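You operate a simulated robot arm through the tools that you are given. There is no shell and no other tool. Be economical: measure what you need, move in short steps, check, and stop when the job is done.

You are at the controls of a simulated robot arm. One attempt, no reset.

Task
Pile some things up. At the end: the tin of soup from the kitchen table is on the table top by the wax tin, with the jar with the white lid (marked "BARLEY") from there on top of it and the green spool on top of that; the yellow pad is on the baking tray; whatever was shut is shut again. Leave all else as you found it, and nothing knocked over.

It is judged by the outcome, as a careful person would: the job done as asked, and still so three seconds after it is handed in. It fails if anything else is knocked over, pushed out of place, dropped, spilled or broken. Lids that push on must go on centred and level and be pressed home; caps that screw on are set level and turned clockwise until they are tight.

Robot
A 7-joint arm with a two-finger parallel gripper, fixed in place. Base frame: the origin is at the foot of the arm, x ahead of it, y to its left, z up; the work surface is at about z = 760. Lengths are in mm, angles in degrees, forces in N, time in s.
With the tool pointing down near the work surface it reaches from about 300 to 700 mm from the base axis. Its first joint turns from -66.0 to 66.0 degrees. Payload 1.57 kg.
Tool frame: the origin (TCP) lies between the finger pads and is the grasp point; the fingertips stand 30 mm ahead of it; z points along the fingers, y is the line along which they close. Largest opening 110 mm; finger width 24, thickness 12; the body of the gripper, 48 by 112 mm, starts 78 mm behind the TCP.
Orientation is told as [roll, pitch, yaw] about the base's x, y, z axes, in that order, counted from this pose: with the fingers straight down and closing along the base's y, the tool's x points along the base's -x, its y along +y and its z along -z.

Tools
- The arm moves only by the tool jog_arm. Its argument "commands" is a list of rows, each a list of 7 numbers: the closure in counts, from 0 (fully open) to 255 (shut), then the shift along the tool's x, y, z in units of 30 mm (1.0 is 30 mm), then the turn, a rotation vector about the tool's x, y, z in units of 8 degrees (1.0 is 8 degrees). In form: [[hand, x, y, z, rx, ry, rz], ...]. A call has 1 to 12 rows; each row shifts and turns the commanded pose from where the row before left it, along the tool's axes as they then stand. A call with a number of a shift or a turn outside -1 to 1 is refused whole. A row lasts 0.2 s, in which the tool goes at most 50 mm and 8.6 degrees; a call with a longer step from one row to the next is refused whole, and so is a gripper value outside its range. A pose out of reach is approached as far as the arm can. The call stops where the force on the tool passes 40 N (or 10 N more than at its start, if that is more) or the arm is blocked; 0.2 s more then pass. Each finger travels about 108 mm/s and halts on what it meets, pressing with about 43 N; the grip force reading is that of the motor and also rises with nothing between the fingers. The clock runs only during rows and for 0.2 s after the last one: add rows that do not move to give the fingers time. The reply holds the time, the measured pose of the TCP, the force on the tool along the base axes, the opening and the grip force, in the units named above and with some noise.
- Cameras (640 x 400 px; columns grow to the right, rows downward): "scene" is fixed at [170.2, -408.8, 1404.8]; the picture's right is [0.74, -0.67, 0.00], its down [-0.49, -0.54, -0.68] and it looks along [0.46, 0.50, -0.73] (base axes); focal length 338 px, centre (320, 200). "wrist" rides on the gripper at [70, 16, -141] in the tool frame; the picture's right is [-0.23, 0.97, 0.00], its down [-0.86, -0.20, -0.48] and it looks along [-0.47, -0.11, 0.88] (tool axes); focal length 222 px, centre (320, 200). There is no depth. A picture from a camera that has moved, and an enlarged one, comes with that camera's place and axes in the base frame and with its lens. The place of the scene camera against the robot may be out by one fixed shift of up to 25 mm in any direction.
- capture(camera): a new picture of that camera. The clock stands still meanwhile.
- inspect(camera, box): a new picture of the part [left, top, right, bottom] of that camera's present view, enlarged. The clock stands still meanwhile.
- sign_off(): hands the job in; it is judged then, once.

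Work in short steps. Places have to be worked out from the pictures, the camera data and where the tool is seen: move nearer, look again, correct. Check each grasp and each placing, and mend what went wrong. You have 120 turns and 76 pictures in all, those below and enlarged ones among them. Open the gripper and draw the arm clear of the work before you hand the job in, unless the task says otherwise; then end with one line.

The tools are called after "Emit:" as a command line: name --pt "numbers of a row" for each row, then --argument value for the rest, lists and objects as JSON in quotes. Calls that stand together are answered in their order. jog_arm: Moves the arm, as the interface text tells. Its arguments: {"type":"object","properties":{"commands":{"type":"array","items":{"type":"array","items":{"type":"number"}}}},"required":["commands"]} The other tools are called the same way: capture (camera) takes a picture; inspect (camera, box) takes an enlarged picture of a part of a camera's view; sign_off () hands the job in.

At the start:

```text
time_s: 0.0
tcp_pos: [313.2, 166.1, 1060.2]
orientation: [0.0, 0.0, 0.0]
force: [-0.6, 0.7, -0.4]
gripper_width: 110.1
finger_force: 0.0
```

scene: 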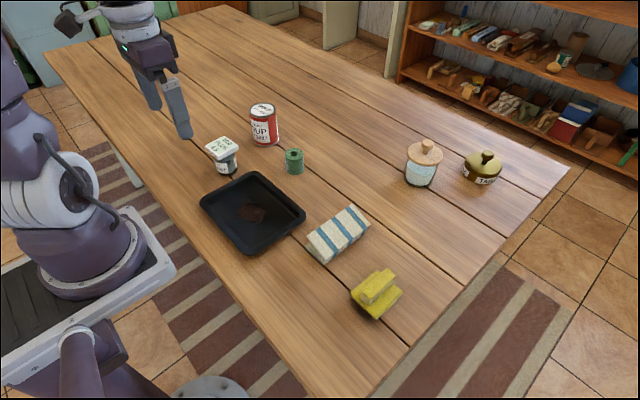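
wrist: 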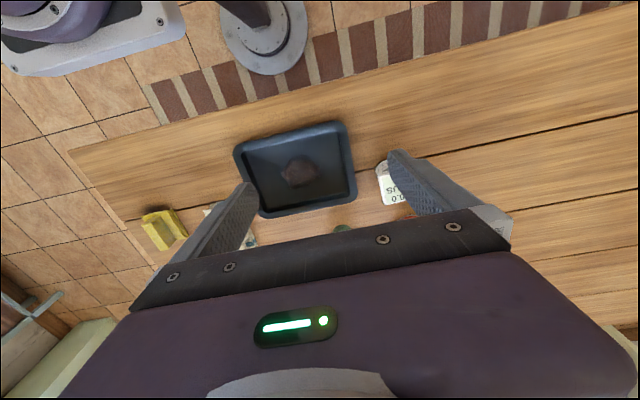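

I'll take enlarged looks at the objects on the table first, to identify labels.

Emit:
inspect --camera "scene" --box '[180, 80, 340, 180]'

Emit:
inspect --camera "scene" --box '[380, 120, 540, 220]'

Emit:
inspect --camera "scene" --box '[190, 170, 446, 330]'

```text
4.00 times, centred on (260, 130) of scene
camera zoom: at [170.2, -408.8, 1404.8], right [0.74, -0.67, 0.0], down [-0.49, -0.54, -0.68], along [0.46, 0.5, -0.73], focal length 1352 px, centre (560, 480)
```

zoom: 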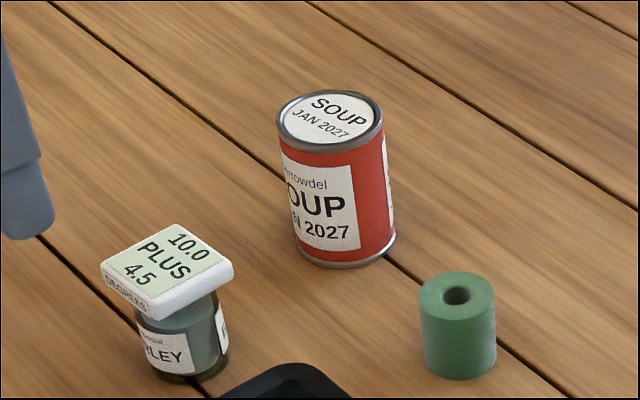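

```text
4.00 times, centred on (460, 170) of scene
camera zoom: at [170.2, -408.8, 1404.8], right [0.74, -0.67, 0.0], down [-0.49, -0.54, -0.68], along [0.46, 0.5, -0.73], focal length 1352 px, centre (-240, 320)
```

zoom: 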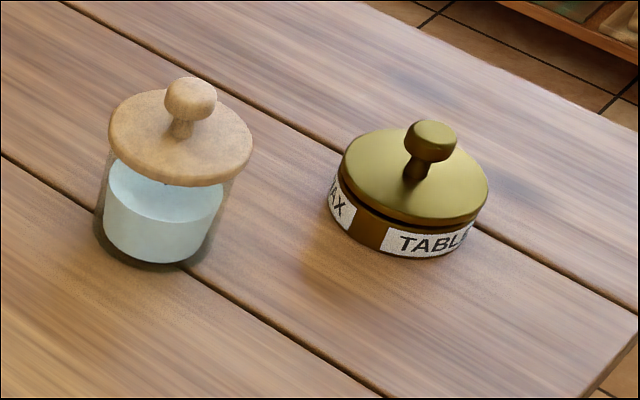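

```text
2.50 times, centred on (318, 250) of scene
camera zoom: at [170.2, -408.8, 1404.8], right [0.74, -0.67, 0.0], down [-0.49, -0.54, -0.68], along [0.46, 0.5, -0.73], focal length 845 px, centre (325, 75)
```

zoom: 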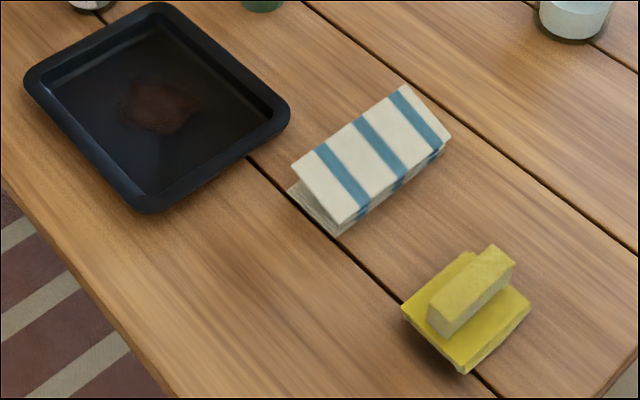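

The wax tin seems far away (~940,-220), beyond vertical reach. I'll move the arm up over the middle and tilt the hand forward to look with the wrist camera.

Emit:
jog_arm --pt "0 -0.65 -1 0 0 0 0" --pt "0 -0.65 -1 0 0 0 0" --pt "0 -0.65 -1 0 0 0 0" --pt "0 -0.65 -1 0 0 0 0" --pt "0 -0.65 -1 0 0 0 0" --pt "0 -0.65 -1 0 0 0 0" --pt "0 -0.65 -1 0 0 0 0" --pt "0 0 0 0 0 -1 0" --pt "0 0 0 0 0 -1 0" --pt "0 0 0 0 0 -1 0" --pt "0 0 0 0 0 -1 0"

Emit:
capture --camera "wrist"

Emit:
capture --camera "scene"

```text
time_s: 2.4
tcp_pos: [450.1, -44.4, 1059.9]
orientation: [0.0, -32.1, 0.0]
force: [0.1, 0.9, 0.1]
gripper_width: 110.0
finger_force: 0.0
```

```text
70 pictures are left
camera wrist: at [316.5, -28.6, 1143.1], right [0.19, 0.97, 0.12], down [0.47, -0.2, 0.86], along [0.86, -0.11, -0.5], focal length 222 px, centre (320, 200)
```

wrist: 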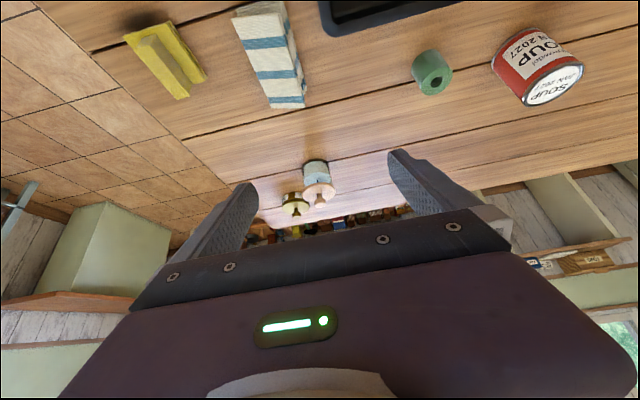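

```text
69 pictures are left
```

scene: 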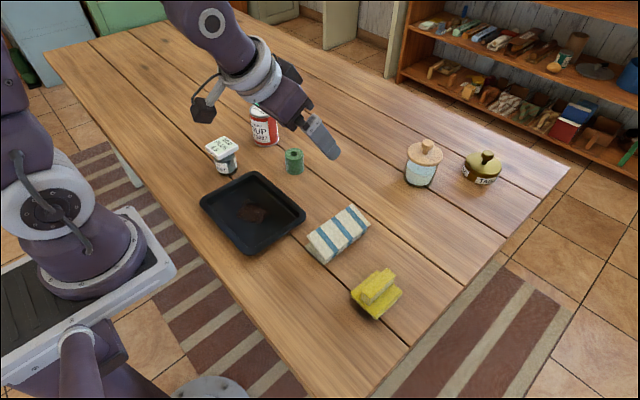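

The wax tin is really at about r≈960 mm, so a tilted tool is needed. I'll test the reach: turn to azimuth −16°, tilt to 60° and extend forward, well above the table.

Emit:
jog_arm --pt "0 0 0 0 0.53 0 0.848" --pt "0 0 0 0 0.53 0 0.848" --pt "0 0 0 0 0 -1 0" --pt "0 0 0 0 0 -1 0" --pt "0 0 0 0 0 -1 0" --pt "0 0 0 0 0 -0.5 0" --pt "0 -0.168 -0.19 1 0 0 0" --pt "0 -0.168 -0.19 1 0 0 0" --pt "0 -0.168 -0.19 1 0 0 0" --pt "0 -0.168 -0.19 1 0 0 0" --pt "0 -0.168 -0.19 1 0 0 0" --pt "0 -0.168 -0.19 1 0 0 0"

Emit:
capture --camera "wrist"

```text
time_s: 5.0
tcp_pos: [582.9, -115.1, 942.7]
orientation: [-0.7, -43.8, -15.1]
force: [0.5, -0.3, 0.8]
gripper_width: 110.0
finger_force: 0.0
out of reach, approached as far as the arm can: row 4, 5, 6
```

```text
68 pictures are left
camera wrist: at [445.2, -60.5, 997.0], right [0.42, 0.9, 0.15], down [0.22, -0.26, 0.94], along [0.88, -0.36, -0.31], focal length 222 px, centre (320, 200)
```

wrist: 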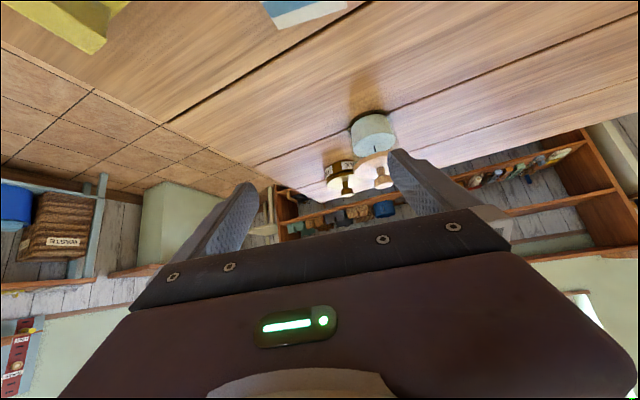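

Tilt got limited at 44° while retracted; farther out more should be possible. I extend radially with height kept and then try tilting again.

Emit:
jog_arm --pt "0 -0.8 -0.2 0.77 0 0 0" --pt "0 -0.8 -0.2 0.77 0 0 0" --pt "0 -0.8 -0.2 0.77 0 0 0" --pt "0 -0.8 -0.2 0.77 0 0 0" --pt "0 -0.8 -0.2 0.77 0 0 0" --pt "0 -0.8 -0.2 0.77 0 0 0" --pt "0 0 0 0 0 -1 0" --pt "0 0 0 0 0 -1 0"

```text
time_s: 6.8
tcp_pos: [765.7, -205.0, 944.4]
orientation: [-0.8, -59.8, -14.8]
force: [-0.4, 0.2, 0.2]
gripper_width: 109.8
finger_force: 0.0
```

Tilt 60° works out there. Extend toward the candidate spot (838,-245) and lower to about z 884 to check reach.

Emit:
jog_arm --pt "0 -0.44 -0.22 0.77 0 0 0" --pt "0 -0.44 -0.22 0.77 0 0 0" --pt "0 -0.44 -0.22 0.77 0 0 0" --pt "0 0.87 0 0.5 0 0 0" --pt "0 0.87 0 0.5 0 0 0"

Emit:
capture --camera "wrist"

Emit:
capture --camera "scene"

```text
time_s: 8.0
tcp_pos: [836.2, -244.5, 881.5]
orientation: [-0.9, -59.9, -14.8]
force: [-0.4, 0.1, -1.1]
gripper_width: 109.8
finger_force: 0.0
```

```text
67 pictures are left
camera wrist: at [690.1, -187.1, 892.8], right [0.37, 0.91, 0.19], down [-0.04, -0.19, 0.98], along [0.93, -0.37, -0.04], focal length 222 px, centre (320, 200)
```

wrist: 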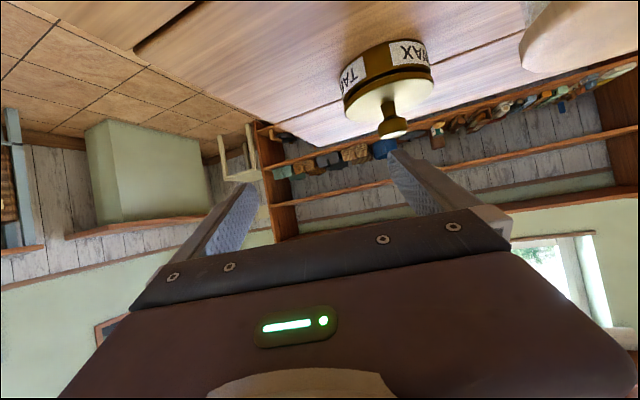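

```text
66 pictures are left
```

scene: 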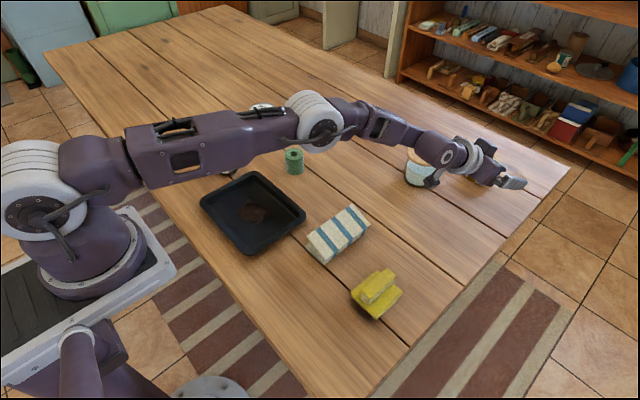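

Reach confirmed; wax tin base is around (930,-183), so the spot (838,-245) is good. Now I retreat along the same path to go look at the soup tin and jar.

Emit:
jog_arm --pt "0 -0.87 0 -0.5 0 0 0" --pt "0 -0.87 0 -0.5 0 0 0" --pt "0 0.44 0.22 -0.77 0 0 0" --pt "0 0.44 0.22 -0.77 0 0 0" --pt "0 0.44 0.22 -0.77 0 0 0" --pt "0 0.5 0 -0.87 0 1 0" --pt "0 0.62 0 -0.8 0 1 0" --pt "0 0.8 0.2 -0.77 0 0 0" --pt "0 0.8 0.2 -0.77 0 0 0" --pt "0 0.8 0.2 -0.77 0 0 0" --pt "0 0.8 0.2 -0.77 0 0 0"

Emit:
jog_arm --pt "0 0.31 0.92 -0.6 0 0 0" --pt "0 0.31 0.92 -0.6 0 0 0" --pt "0 0.31 0.92 -0.6 0 0 0" --pt "0 0.31 0.92 -0.6 0 0 0" --pt "0 0.31 0.92 -0.6 0 0 0" --pt "0 0.31 0.92 -0.6 0 0 0" --pt "0 0.31 0.92 -0.6 0 0 0" --pt "0 0 0 0 -0.6 0 -0.63" --pt "0 0 0 0 -0.6 0 -0.63" --pt "0 0 0 0 -0.6 0 -0.63" --pt "0 0 0 0 -0.6 0 -0.63" --pt "0 0 0 0 -0.6 0 -0.63"

Emit:
capture --camera "wrist"

```text
time_s: 10.4
tcp_pos: [584.5, -129.4, 943.0]
orientation: [-0.7, -43.7, -15.1]
force: [-0.3, 1.1, 0.1]
gripper_width: 110.0
finger_force: 0.1
```

```text
time_s: 13.0
tcp_pos: [507.0, 94.8, 987.8]
orientation: [-0.6, -43.6, 19.8]
force: [-0.5, -0.7, 0.5]
gripper_width: 110.3
finger_force: 0.1
```

```text
65 pictures are left
camera wrist: at [363.2, 60.1, 1042.4], right [-0.17, 0.97, 0.15], down [0.34, -0.09, 0.94], along [0.93, 0.21, -0.31], focal length 222 px, centre (320, 200)
```

wrist: 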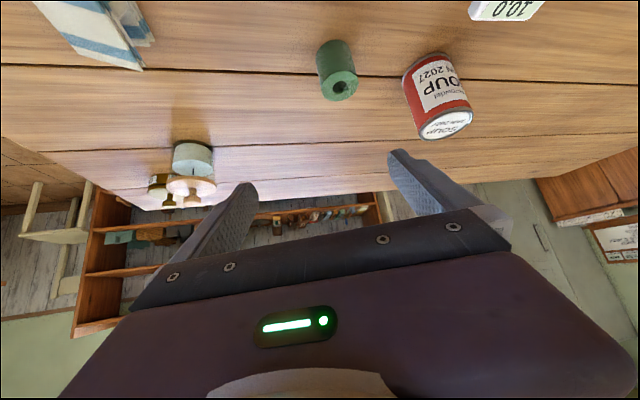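

The soup tin reads about (589,315), top ≈869; spool ≈ (590,167). To see the jar properly I'll reduce the tilt and shift toward it.

Emit:
jog_arm --pt "0 0.5 0.8 -0.5 0 1 0" --pt "0 0.5 0.8 -0.5 0 1 0" --pt "0 0.5 0.8 -0.4 0 1 0" --pt "0 0.5 0.8 -0.3 0 1 0"

Emit:
capture --camera "wrist"

```text
time_s: 14.0
tcp_pos: [402.7, 158.5, 998.8]
orientation: [-0.5, -11.4, 19.3]
force: [-0.1, 0.0, -0.1]
gripper_width: 109.9
finger_force: 0.1
```

```text
64 pictures are left
camera wrist: at [305.8, 142.8, 1123.2], right [-0.11, 0.99, 0.04], down [0.77, 0.06, 0.64], along [0.63, 0.1, -0.77], focal length 222 px, centre (320, 200)
```

wrist: 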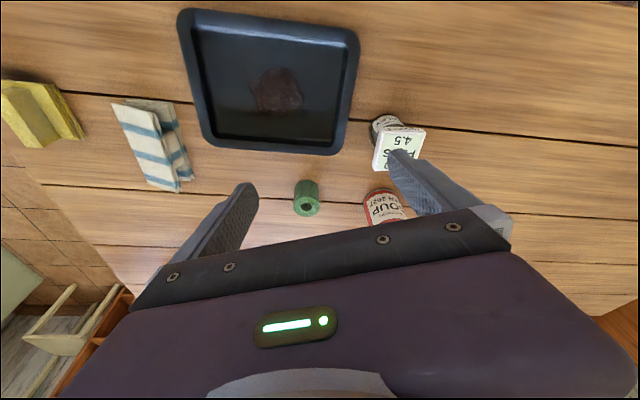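

Emit:
inspect --camera "wrist" --box '[340, 90, 468, 170]'

Emit:
inspect --camera "scene" --box '[192, 120, 256, 184]'

```text
5.00 times, centred on (404, 130) of wrist
camera zoom: at [305.8, 142.8, 1123.2], right [-0.11, 0.99, 0.04], down [0.77, 0.06, 0.64], along [0.63, 0.1, -0.77], focal length 1111 px, centre (-100, 550)
```

zoom: 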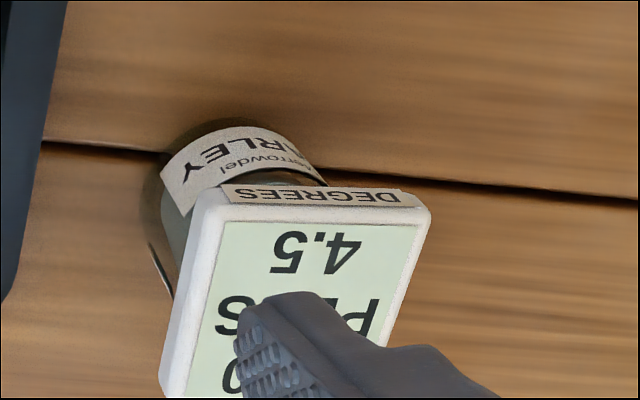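

```text
6.25 times, centred on (224, 152) of scene
camera zoom: at [170.2, -408.9, 1404.8], right [0.74, -0.67, 0.0], down [-0.49, -0.54, -0.68], along [0.46, 0.5, -0.73], focal length 2112 px, centre (920, 500)
```

zoom: 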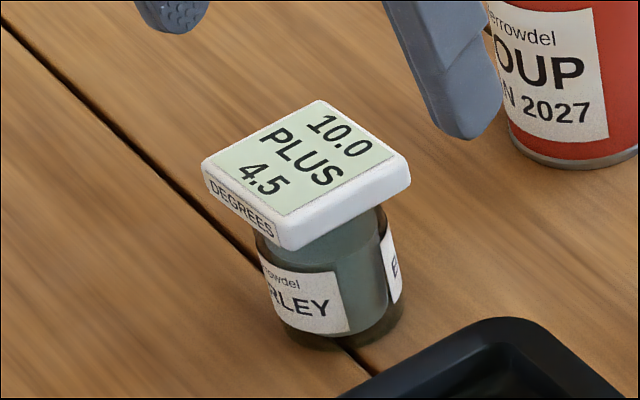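

A slab-like gauge seems to sit on the jar, off-centre; I need a lower side view to tell whether it's loose and whether a white lid is beneath. I turn toward the jar and lower behind it (over the tray).

Emit:
jog_arm --pt "0 0 0 0 -0.2 0 -0.98" --pt "0 0 0 0 -0.2 0 -0.98" --pt "0 0 0 0 -0.2 0 -0.98" --pt "0 0 0 0 -0.2 0 -0.98" --pt "0 0 0 0 -0.2 0 -0.98" --pt "0 0 0 0 0 -1 0" --pt "0 0 0 0 0 -1 0" --pt "0 0 0 0 0 -1 0" --pt "0 0.48 -0.1 0.78 0 -0.5 0" --pt "0 0.48 -0.1 0.78 0 0 0" --pt "0 0.48 -0.1 0.78 0 0 0" --pt "0 0.48 -0.1 0.78 0 0 0"

Emit:
capture --camera "wrist"

```text
time_s: 16.6
tcp_pos: [419.6, 162.8, 889.3]
orientation: [-0.6, -39.2, 59.5]
force: [-0.6, 0.0, -0.4]
gripper_width: 110.2
finger_force: 0.1
```

```text
61 pictures are left
camera wrist: at [332.7, 47.8, 954.8], right [-0.75, 0.65, 0.14], down [0.35, 0.21, 0.91], along [0.56, 0.73, -0.38], focal length 222 px, centre (320, 200)
```

wrist: 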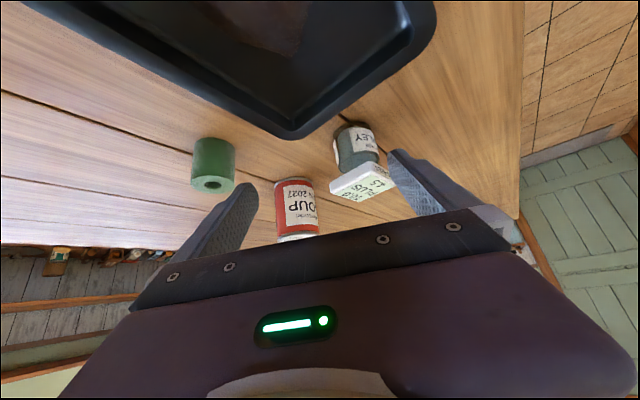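

Emit:
inspect --camera "wrist" --box '[310, 100, 410, 220]'

```text
3.33 times, centred on (360, 160) of wrist
camera zoom: at [332.7, 47.8, 954.8], right [-0.75, 0.65, 0.14], down [0.35, 0.21, 0.91], along [0.56, 0.73, -0.38], focal length 740 px, centre (187, 333)
```

zoom: 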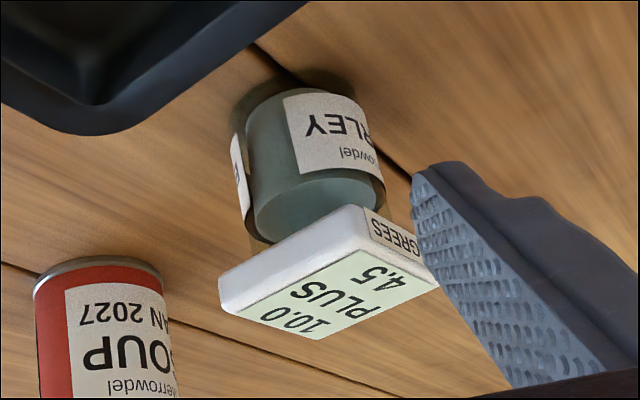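

I need a lower line of sight to see beneath the slab; lower by ~50 mm, staying above the tray rim.

Emit:
jog_arm --pt "0 0.52 0 0.65 0 0 0" --pt "0 0.52 0 0.65 0 0 0"

Emit:
inspect --camera "wrist" --box '[280, 100, 440, 220]'

```text
time_s: 17.2
tcp_pos: [420.0, 163.8, 840.1]
orientation: [-0.5, -39.2, 59.6]
force: [-0.9, -0.4, -0.5]
gripper_width: 109.9
finger_force: 0.0
```

```text
3.33 times, centred on (360, 160) of wrist
camera zoom: at [333.3, 47.7, 905.4], right [-0.75, 0.65, 0.14], down [0.35, 0.21, 0.91], along [0.56, 0.73, -0.38], focal length 740 px, centre (187, 333)
```

zoom: 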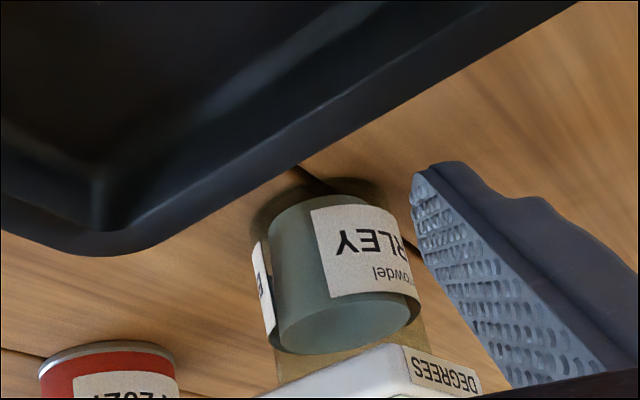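

Emit:
inspect --camera "wrist" --box '[300, 160, 420, 235]'

```text
5.33 times, centred on (360, 198) of wrist
camera zoom: at [333.3, 47.7, 905.4], right [-0.75, 0.65, 0.14], down [0.35, 0.21, 0.91], along [0.56, 0.73, -0.38], focal length 1185 px, centre (107, 213)
```

zoom: 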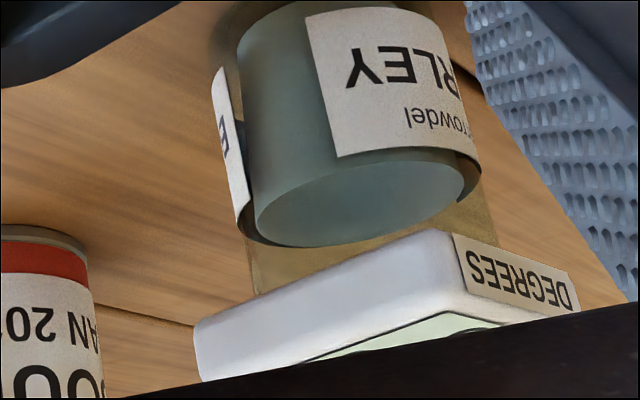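

No lid is visible beneath the white slab, and it's offset from the jar, so it may well be a loose gauge. Scene rays put the slab at about (459,291), ~62 mm square, aligned with the axes. I rise, go upright and look from above.

Emit:
jog_arm --pt "0 -0.68 0 -0.84 0 0 0" --pt "0 -0.68 0 -0.84 0 0 0" --pt "0 -0.68 0 -0.84 0 0 0" --pt "0 -0.68 0 -0.84 0 0 0" --pt "0 0 0 0 0 1 0" --pt "0 0 0 0 0 1 0" --pt "0 0 0 0 0 1 0" --pt "0 0 0 0 0 1 0" --pt "0 0 0 0 0 0.9 0"

Emit:
jog_arm --pt "0 0 0 0 0 0 1" --pt "0 0 0 0 0 0 1" --pt "0 0 0 0 0 0 1" --pt "0 0 0 0 0 0 1" --pt "0 0 0 0 0 0 1" --pt "0 0 0 0 0 0 1" --pt "0 0 0 0 0 0 1" --pt "0 -0.25 1 0 0 0 0" --pt "0 -0.25 1 0 0 0 0" --pt "0 -0.25 1 0 0 0 0" --pt "0 -0.25 0.95 0 0 0 0"

Emit:
capture --camera "wrist"

Emit:
capture --camera "scene"

```text
time_s: 19.2
tcp_pos: [420.2, 162.9, 968.1]
orientation: [-0.4, 0.1, 59.3]
force: [-0.3, -0.3, -0.2]
gripper_width: 110.2
finger_force: 0.1
```

```text
time_s: 21.6
tcp_pos: [441.8, 282.2, 969.2]
orientation: [-0.3, -0.3, 3.2]
force: [-0.1, -0.4, 0.4]
gripper_width: 109.8
finger_force: 0.1
```

```text
57 pictures are left
camera wrist: at [371.5, 295.4, 1109.8], right [0.17, 0.99, 0.0], down [0.86, -0.15, 0.48], along [0.48, -0.08, -0.88], focal length 222 px, centre (320, 200)
```

wrist: 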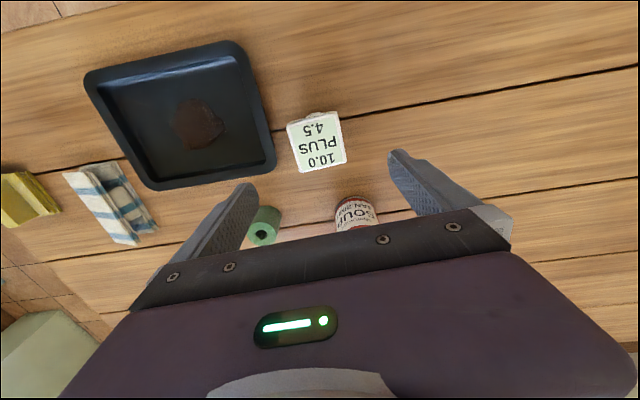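

```text
56 pictures are left
```

scene: 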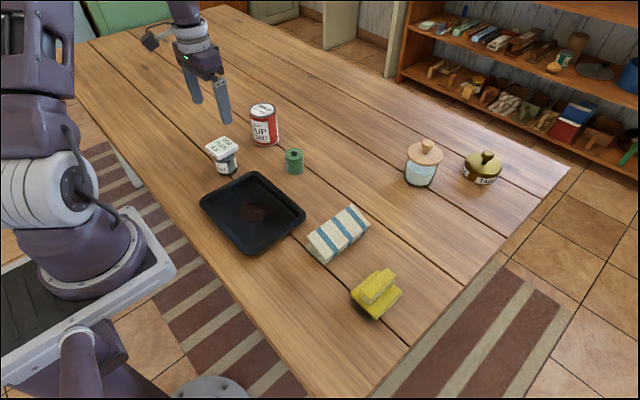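

Slab centre by the wrist view is (440,281.5), axis-aligned, top ≈850. I square the yaw and descend so the tips straddle the slab only (tips ≈838).

Emit:
jog_arm --pt "0 0.07 0 0 0 0 0.4" --pt "0 0 0 0.8 0 0 0" --pt "0 0 0 0.8 0 0 0" --pt "0 0 0 0.8 0 0 0" --pt "0 0 0 0.8 0 0 0" --pt "0 0 0 0 0 0 0"

Emit:
capture --camera "wrist"

Emit:
inspect --camera "scene" --box '[176, 100, 272, 190]'

```text
time_s: 23.0
tcp_pos: [440.0, 282.4, 874.2]
orientation: [-0.2, -0.2, 0.0]
force: [-0.1, -0.4, 0.6]
gripper_width: 110.0
finger_force: 0.1
```

```text
55 pictures are left
camera wrist: at [370.6, 298.5, 1014.9], right [0.23, 0.97, 0.0], down [0.85, -0.2, 0.48], along [0.47, -0.11, -0.88], focal length 222 px, centre (320, 200)
```

wrist: 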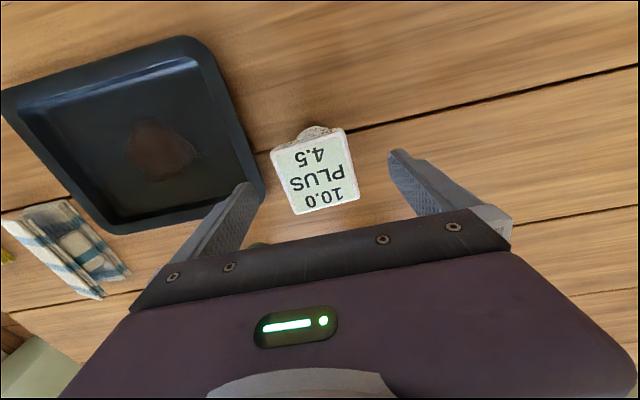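

```text
4.44 times, centred on (224, 145) of scene
camera zoom: at [170.2, -408.8, 1404.8], right [0.74, -0.67, 0.0], down [-0.49, -0.54, -0.68], along [0.46, 0.5, -0.73], focal length 1502 px, centre (747, 444)
```

zoom: 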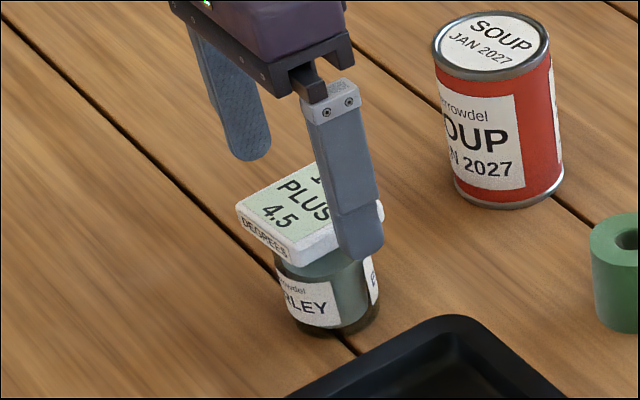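

Comparing the near fingertip with the slab's side face, the tips (z≈844) are about at the slab's top edge. I lower 9 mm more and close gently.

Emit:
jog_arm --pt "0 0 -0.05 0.3 0 0 0" --pt "60 0 0 0 0 0 0" --pt "100 0 0 0 0 0 0" --pt "120 0 0 0 0 0 0" --pt "120 0 0 0 0 0 0"

Emit:
inspect --camera "scene" --box '[176, 100, 272, 190]'

```text
time_s: 24.2
tcp_pos: [439.4, 280.8, 865.1]
orientation: [-0.1, -0.3, 0.1]
force: [0.1, 0.0, 0.1]
gripper_width: 61.4
finger_force: 42.5
```

```text
4.44 times, centred on (224, 145) of scene
camera zoom: at [170.2, -408.8, 1404.8], right [0.74, -0.67, 0.0], down [-0.49, -0.54, -0.68], along [0.46, 0.5, -0.73], focal length 1502 px, centre (747, 444)
```

zoom: 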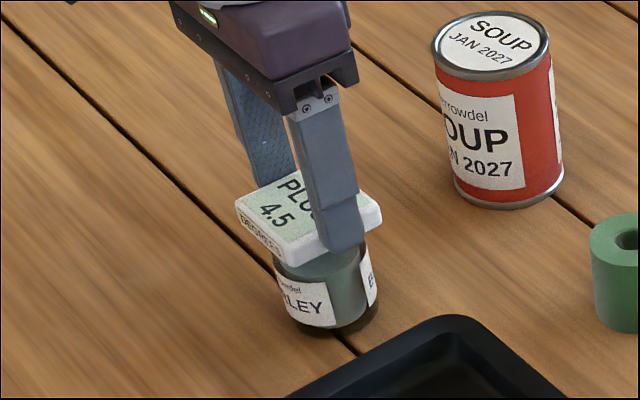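

Gripped at 61.4 mm. Lift very slightly (6 mm) and check whether the jar comes along.

Emit:
jog_arm --pt "120 0 0 -0.1 0 0 0" --pt "120 0 0 -0.2 0 0 0" --pt "120 0 0 0 0 0 0"

Emit:
inspect --camera "scene" --box '[176, 100, 272, 190]'

```text
time_s: 25.0
tcp_pos: [440.6, 280.3, 871.8]
orientation: [-0.2, -0.3, 0.1]
force: [0.6, 0.0, -1.6]
gripper_width: 61.4
finger_force: 42.5
```

```text
4.44 times, centred on (224, 145) of scene
camera zoom: at [170.2, -408.8, 1404.8], right [0.74, -0.67, 0.0], down [-0.49, -0.54, -0.68], along [0.46, 0.5, -0.73], focal length 1502 px, centre (747, 444)
```

zoom: 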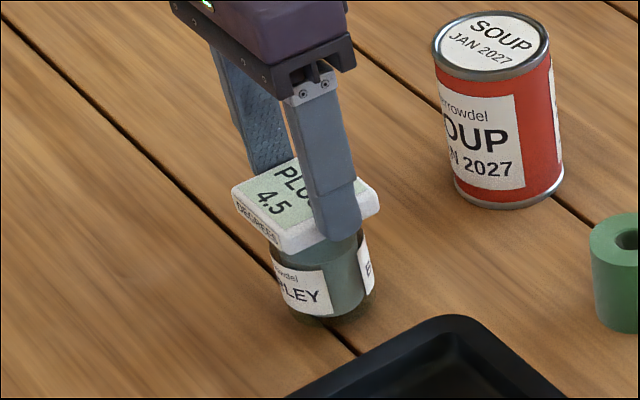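

The jar rose together with the slab (≈1.6 N extra, label moved up), so the slab is indeed the jar's white lid. I set it back down and release; the soup goes first.

Emit:
jog_arm --pt "120 0 0 0.12 0 0 0" --pt "120 0 0 0.1 0 0 0" --pt "120 0 0 0 0 0 0" --pt "90 0 0 0 0 0 0" --pt "0 0 0 0 0 0 0" --pt "0 0 0 0 0 0 0" --pt "0 0 0 -0.9 0 0 0" --pt "0 0 0 -0.9 0 0 0" --pt "0 0 0 -0.9 0 0 0" --pt "0 0 0 -0.9 0 0 0"

Emit:
capture --camera "wrist"

Emit:
inspect --camera "scene" --box '[176, 100, 304, 190]'

```text
time_s: 27.2
tcp_pos: [439.5, 280.8, 973.9]
orientation: [-0.1, -0.3, 0.0]
force: [0.0, 0.3, 0.3]
gripper_width: 110.3
finger_force: 0.0
```

```text
51 pictures are left
camera wrist: at [369.5, 297.4, 1115.8], right [0.23, 0.97, 0.0], down [0.85, -0.2, 0.48], along [0.47, -0.11, -0.88], focal length 222 px, centre (320, 200)
```

wrist: 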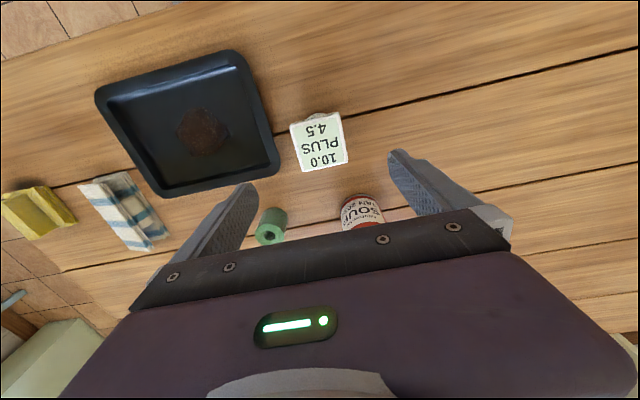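

```text
4.44 times, centred on (240, 145) of scene
camera zoom: at [170.2, -408.9, 1404.8], right [0.74, -0.67, 0.0], down [-0.49, -0.54, -0.68], along [0.46, 0.5, -0.73], focal length 1502 px, centre (676, 444)
```

zoom: 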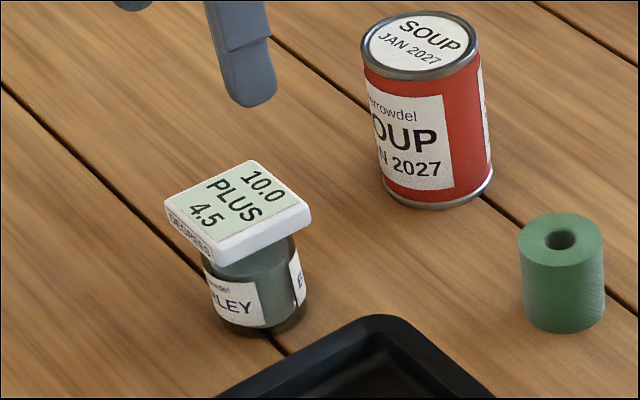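

Jar is back and upright. Now go to a pre-grasp for the soup with azimuth 45° (so the camera bracket clears the jar) and tilt ~45°.

Emit:
jog_arm --pt "0 0 0 0 0 0 -1" --pt "0 0 0 0 0 0 -1" --pt "0 0 0 0 0 0 -1" --pt "0 0 0 0 0 0 -1" --pt "0 0 0 0 0 0 -1" --pt "0 0 0 0 0 0 -0.6" --pt "0 0 0 0 0 -1 0" --pt "0 0 0 0 0 -1 0" --pt "0 0 0 0 0 -1 0" --pt "0 0 0 0 0 -1 0"

Emit:
jog_arm --pt "0 -0.1 -0.94 0.6 0 0 0" --pt "0 -0.1 -0.94 0.6 0 0 0" --pt "0 0 -0.94 0.6 0 0 0" --pt "0 0 0 0 0 -1 0" --pt "0 0 0 0 0 -1 0" --pt "0 0 0 0 0 -1 0"

Emit:
capture --camera "wrist"

```text
time_s: 29.4
tcp_pos: [439.2, 279.8, 974.6]
orientation: [-0.4, -32.2, 45.1]
force: [0.5, -0.4, 0.4]
gripper_width: 109.9
finger_force: 0.1
```

```text
time_s: 30.8
tcp_pos: [522.5, 245.3, 930.3]
orientation: [-0.6, -56.2, 45.4]
force: [-1.0, -0.2, 0.2]
gripper_width: 109.9
finger_force: 0.1
```

```text
49 pictures are left
camera wrist: at [402.0, 146.2, 952.7], right [-0.6, 0.78, 0.18], down [0.19, -0.08, 0.98], along [0.78, 0.62, -0.1], focal length 222 px, centre (320, 200)
```

wrist: 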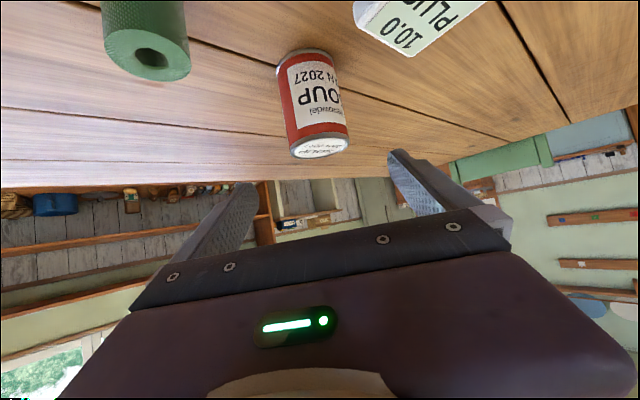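

Tilt 56° was reached, so tilt isn't limiting here. Soup is about (593,314), dia ≈70. I set tilt 48°, azimuth 50° and approach part of the way.

Emit:
jog_arm --pt "0 0 0 0 0 1 0" --pt "0 0 0 0 -0.427 0 -0.385" --pt "0 0.12 -0.06 0.98 0 0 0" --pt "0 0.12 -0.06 0.98 0 0 0" --pt "0 0.12 -0.06 0.8 0 0 0"

Emit:
capture --camera "wrist"

Emit:
inspect --camera "scene" --box '[180, 80, 340, 180]'

```text
time_s: 32.0
tcp_pos: [564.4, 283.4, 867.7]
orientation: [-0.5, -48.1, 49.9]
force: [-0.7, 0.0, 0.0]
gripper_width: 110.1
finger_force: 0.0
```

```text
48 pictures are left
camera wrist: at [453.8, 178.7, 910.7], right [-0.64, 0.75, 0.16], down [0.29, 0.04, 0.96], along [0.71, 0.66, -0.24], focal length 222 px, centre (320, 200)
```

wrist: 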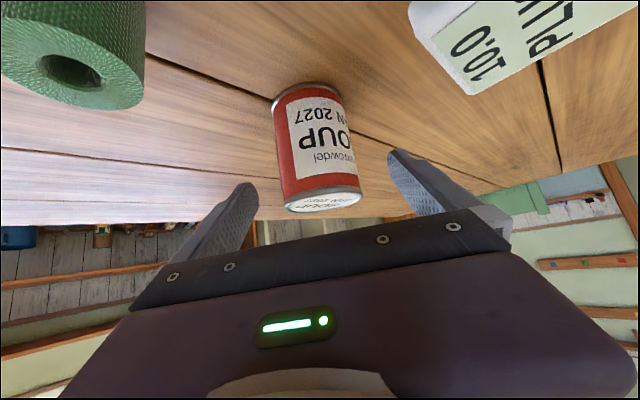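

```text
4.00 times, centred on (260, 130) of scene
camera zoom: at [170.2, -408.9, 1404.8], right [0.74, -0.67, 0.0], down [-0.49, -0.54, -0.68], along [0.46, 0.5, -0.73], focal length 1352 px, centre (560, 480)
```

zoom: 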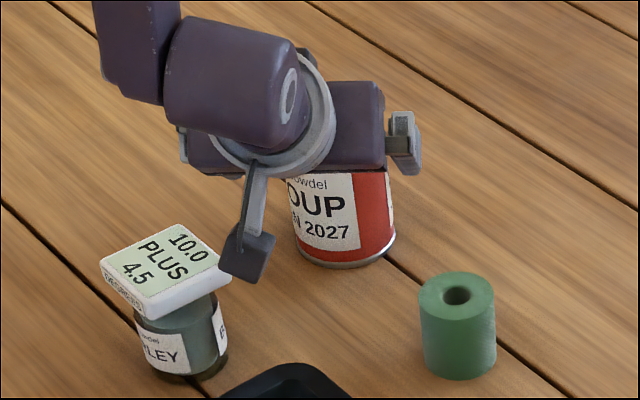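

The tin is centred laterally between the fingers (offset ≈2 mm). I make the final approach to TCP z≈820 and close.

Emit:
jog_arm --pt "0 0.18 -0.03 0.99 0 0 0" --pt "0 0.18 -0.03 0.99 0 0 0" --pt "0 0 0 0 0 0 0" --pt "70 0 0 0 0 0 0" --pt "110 0 0 0 0 0 0" --pt "130 0 0 0 0 0 0" --pt "130 0 0 0 0 0 0"

Emit:
capture --camera "wrist"

Emit:
inspect --camera "scene" --box '[180, 80, 340, 180]'

```text
time_s: 33.6
tcp_pos: [589.1, 310.3, 821.0]
orientation: [-0.5, -48.1, 49.7]
force: [0.1, 0.3, 0.1]
gripper_width: 72.0
finger_force: 42.9
```

```text
46 pictures are left
camera wrist: at [478.9, 204.7, 863.6], right [-0.64, 0.75, 0.16], down [0.29, 0.04, 0.96], along [0.71, 0.66, -0.24], focal length 222 px, centre (320, 200)
```

wrist: 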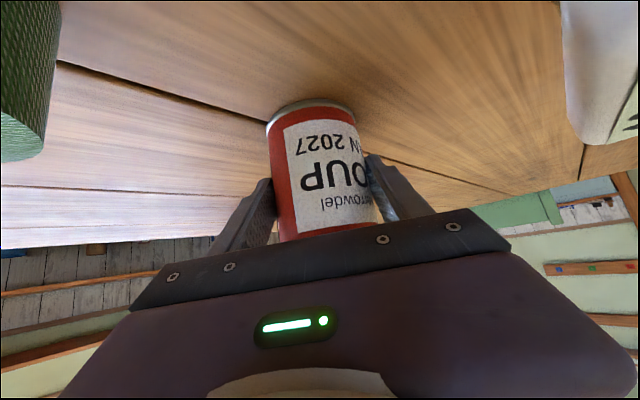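

```text
4.00 times, centred on (260, 130) of scene
camera zoom: at [170.3, -408.8, 1404.8], right [0.74, -0.67, 0.0], down [-0.49, -0.54, -0.68], along [0.46, 0.5, -0.73], focal length 1352 px, centre (560, 480)
```

zoom: 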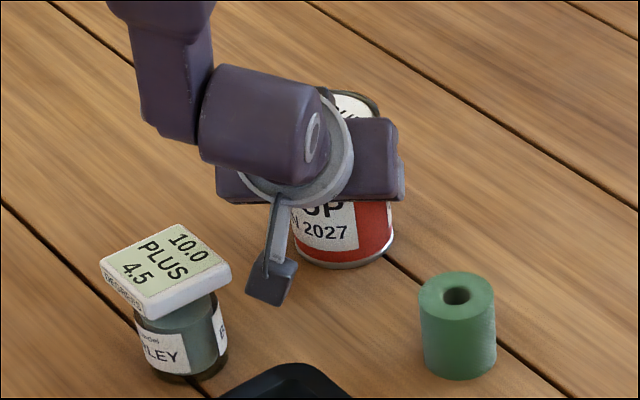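

Grip holds at 72 mm. Lift straight up.

Emit:
jog_arm --pt "130 -0.25 0 -0.22 0 0 0" --pt "130 -0.74 0 -0.67 0 0 0" --pt "130 -0.74 0 -0.67 0 0 0" --pt "130 -0.74 0 -0.67 0 0 0" --pt "130 -0.74 0 -0.67 0 0 0" --pt "130 -0.74 0 -0.67 0 0 0"

Emit:
capture --camera "scene"

```text
time_s: 35.0
tcp_pos: [588.1, 310.7, 980.5]
orientation: [-0.4, -48.0, 49.8]
force: [0.2, -0.4, -3.1]
gripper_width: 72.2
finger_force: 42.9
```

```text
44 pictures are left
```

scene: 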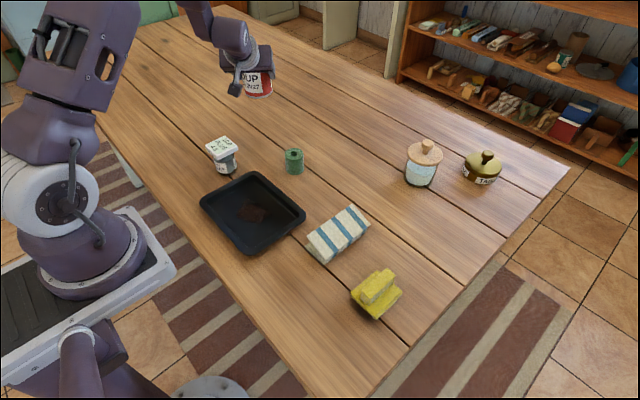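

Tin is held (~310 g). I turn the hand to the arm's azimuth and swing it in an arc at constant height and tilt toward the wax tin.

Emit:
jog_arm --pt "130 0 0 0 0.68 0 0.613" --pt "130 0 0 0 0.68 0 0.613" --pt "130 0 0 0 0.68 0 0.613" --pt "130 0 -1 0 0.24 0 0.216" --pt "130 0 -1 0 0.24 0 0.216" --pt "130 0 -1 0 0.24 0 0.216" --pt "130 0 -1 0 0.24 0 0.216" --pt "130 0 -1 0 0.24 0 0.216" --pt "130 0 -1 0 0.24 0 0.216" --pt "130 0 -1 0 0.24 0 0.216" --pt "130 0 -1 0 0.24 0 0.216" --pt "130 0 -1 0 0.24 0 0.216"

Emit:
jog_arm --pt "130 0 -1 0 0.24 0 0.216" --pt "130 0 -1 0 0.24 0 0.216" --pt "130 0 -1 0 0.24 0 0.216" --pt "130 0 -1 0 0.24 0 0.216" --pt "130 0 -1 0 0.24 0 0.216" --pt "130 0 -1 0 0.24 0 0.216" --pt "130 0 -1 0 0.24 0 0.216" --pt "130 0 -1 0 0.24 0 0.216" --pt "130 0 0 0 0 0 0"

```text
time_s: 37.6
tcp_pos: [667.0, 54.2, 981.1]
orientation: [-0.1, -48.3, 4.4]
force: [-0.9, 0.1, -5.4]
gripper_width: 71.9
finger_force: 42.7
```

```text
time_s: 39.6
tcp_pos: [647.6, -185.2, 982.1]
orientation: [-0.1, -48.3, -16.4]
force: [-0.2, 0.1, -3.9]
gripper_width: 71.8
finger_force: 43.1
```

Extend radially above the target spot at the same height.

Emit:
jog_arm --pt "130 -0.865 -0.03 0.97 0 0 0" --pt "130 -0.865 -0.03 0.97 0 0 0" --pt "130 -0.865 -0.03 0.97 0 0 0" --pt "130 -0.865 -0.03 0.97 0 0 0" --pt "130 -0.865 -0.03 0.97 0 0 0"

Emit:
capture --camera "wrist"

Emit:
inspect --camera "scene" --box '[380, 80, 572, 230]'

```text
time_s: 40.8
tcp_pos: [832.1, -243.8, 980.3]
orientation: [-0.2, -47.9, -16.4]
force: [0.7, 0.1, -7.0]
gripper_width: 71.7
finger_force: 42.9
```

```text
43 pictures are left
camera wrist: at [691.7, -186.4, 1023.2], right [0.42, 0.89, 0.17], down [0.15, -0.25, 0.96], along [0.89, -0.38, -0.24], focal length 222 px, centre (320, 200)
```

wrist: 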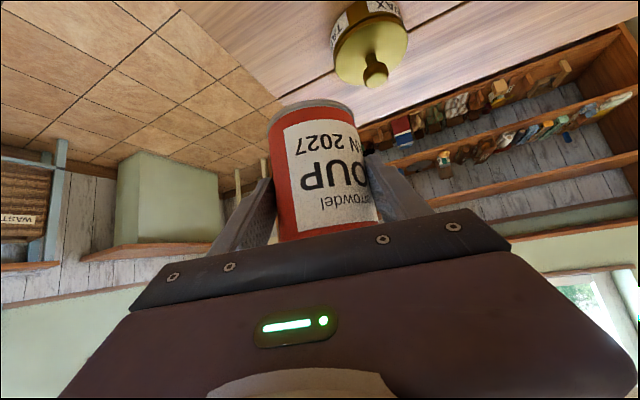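

```text
2.67 times, centred on (476, 155) of scene
camera zoom: at [170.5, -408.9, 1404.8], right [0.74, -0.67, 0.0], down [-0.49, -0.54, -0.68], along [0.46, 0.5, -0.73], focal length 901 px, centre (-96, 320)
```

zoom: 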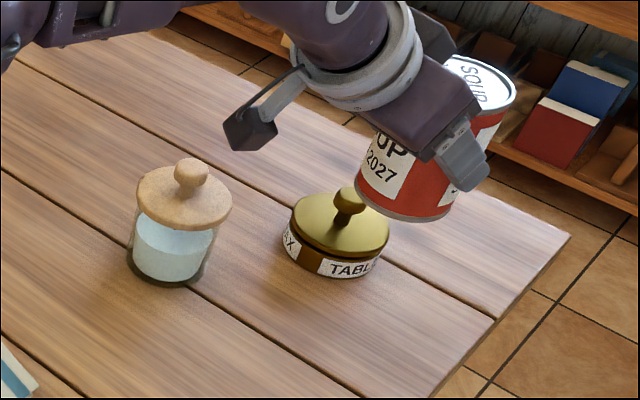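

Wax tin sits between (920,-187) and (950,-198) depending on the estimate. To keep fingers clear of it I rotate the hand to azimuth 0° and use the spot (830,-258), then descend most of the way.

Emit:
jog_arm --pt "130 0 0 0 -0.742 0 -0.67" --pt "130 0 0 0 -0.742 0 -0.67" --pt "130 0.09 -0.47 -0.1 0 0 0" --pt "130 0.742 0 0.67 0 0 0" --pt "130 0.742 0 0.67 0 0 0" --pt "130 0.742 0 0.67 0 0 0" --pt "130 0 0 0 0 0 0"

Emit:
capture --camera "wrist"

Emit:
inspect --camera "scene" --box '[380, 80, 572, 230]'

```text
time_s: 42.4
tcp_pos: [819.3, -247.1, 881.1]
orientation: [-0.2, -48.3, -0.4]
force: [0.4, 0.0, -4.1]
gripper_width: 71.6
finger_force: 43.4
out of reach, approached as far as the arm can: row 2, 5, 6
```

```text
41 pictures are left
camera wrist: at [667.5, -229.7, 922.5], right [0.16, 0.97, 0.17], down [0.21, -0.2, 0.96], along [0.96, -0.12, -0.24], focal length 222 px, centre (320, 200)
```

wrist: 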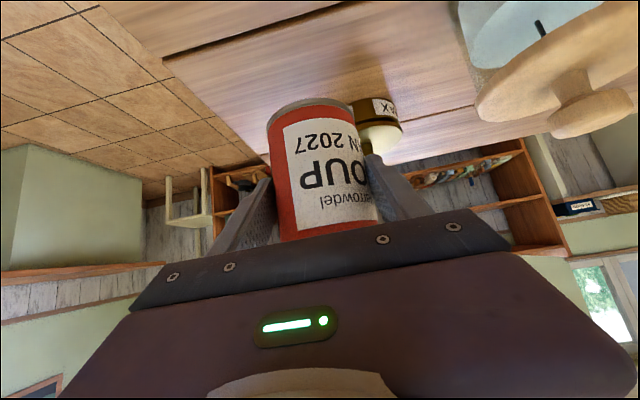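

```text
2.67 times, centred on (476, 155) of scene
camera zoom: at [170.3, -408.9, 1404.8], right [0.74, -0.67, 0.0], down [-0.49, -0.54, -0.68], along [0.46, 0.5, -0.73], focal length 901 px, centre (-96, 320)
```

zoom: 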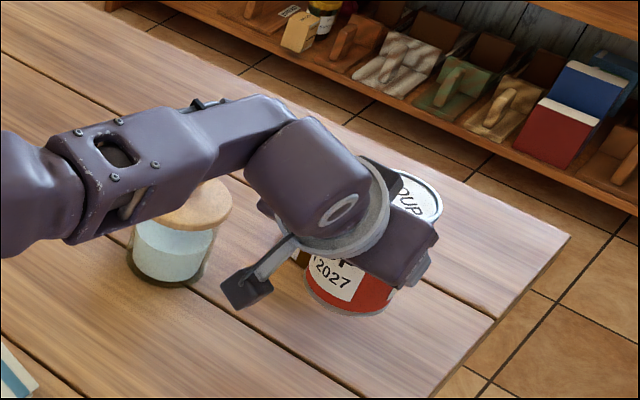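

Reach limit brought it to (819,-247), clear of the glass jar (~(804,-91)). I nudge +12 in y toward the wax tin and descend to near the table.

Emit:
jog_arm --pt "130 0 0.4 0 0 0 0" --pt "130 0.742 0 0.67 0 0 0" --pt "130 0.5 0 0.45 0 0 0" --pt "130 0 0 0 0 0 0"

Emit:
inspect --camera "scene" --box '[380, 80, 572, 230]'

Emit:
capture --camera "wrist"

```text
time_s: 43.4
tcp_pos: [814.4, -229.5, 827.5]
orientation: [-0.2, -48.3, -0.3]
force: [-0.5, -0.5, -4.5]
gripper_width: 72.0
finger_force: 43.2
out of reach, approached as far as the arm can: row 3
```

```text
2.67 times, centred on (476, 155) of scene
camera zoom: at [170.3, -408.9, 1404.8], right [0.74, -0.67, 0.0], down [-0.49, -0.54, -0.68], along [0.46, 0.5, -0.73], focal length 901 px, centre (-96, 320)
```

zoom: 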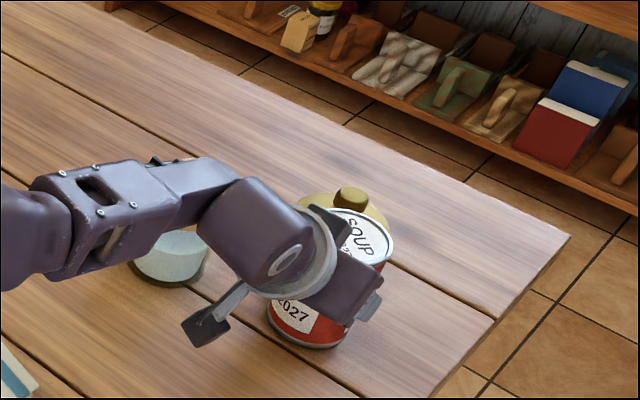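

```text
38 pictures are left
camera wrist: at [664.0, -212.2, 869.4], right [0.16, 0.97, 0.17], down [0.21, -0.2, 0.96], along [0.96, -0.12, -0.24], focal length 222 px, centre (320, 200)
```

wrist: 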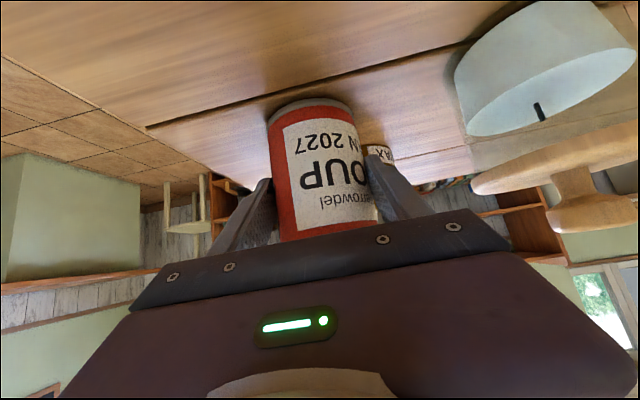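

Soup is over ≈(817,-230), ~6 mm above the table. Lower slowly until touch, watching force.

Emit:
jog_arm --pt "130 0.06 0 0.055 0 0 0" --pt "130 0.05 0 0.045 0 0 0" --pt "130 0.04 0 0.035 0 0 0" --pt "130 0 0 0 0 0 0"

```text
time_s: 44.4
tcp_pos: [814.8, -228.7, 822.9]
orientation: [-0.2, -48.6, -0.4]
force: [-0.8, -0.7, 9.2]
gripper_width: 71.8
finger_force: 43.1
```

Contact (force +9). Open partly to ~86 mm, then back out along the fingers and rise.

Emit:
jog_arm --pt "85 0 0 0 0 0 0" --pt "55 0 0 0 0 0 0" --pt "55 0 0 0 0 0 0" --pt "55 0 0 -0.5 0 0 0" --pt "55 0 0 -1 0 0 0" --pt "55 0 0 -1 0 0 0" --pt "55 0 0 -1 0 0 0" --pt "30 -0.4 0 -1 0 0 0" --pt "0 -0.5 0 -1 0 0 0"

Emit:
capture --camera "wrist"

Emit:
inspect --camera "scene" --box '[380, 80, 572, 230]'

```text
time_s: 46.4
tcp_pos: [710.9, -227.3, 951.2]
orientation: [-0.3, -48.4, -0.1]
force: [0.0, 0.3, 0.3]
gripper_width: 110.0
finger_force: 0.1
```

```text
37 pictures are left
camera wrist: at [559.6, -211.0, 993.7], right [0.16, 0.97, 0.17], down [0.21, -0.2, 0.96], along [0.96, -0.12, -0.24], focal length 222 px, centre (320, 200)
```

wrist: 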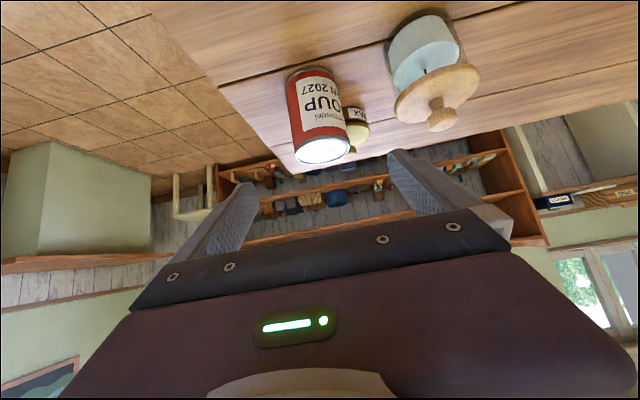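

```text
2.67 times, centred on (476, 155) of scene
camera zoom: at [170.2, -408.8, 1404.8], right [0.74, -0.67, 0.0], down [-0.49, -0.54, -0.68], along [0.46, 0.5, -0.73], focal length 901 px, centre (-96, 320)
```

zoom: 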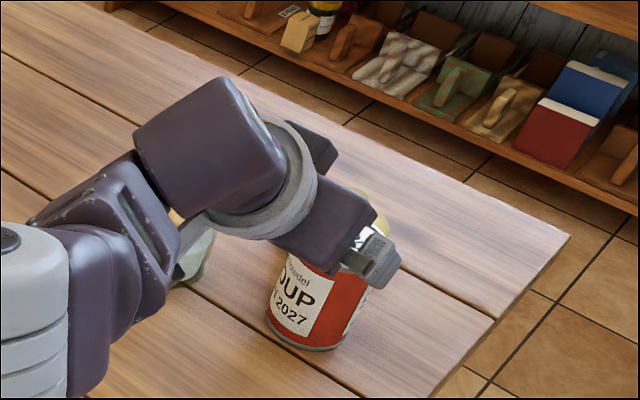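

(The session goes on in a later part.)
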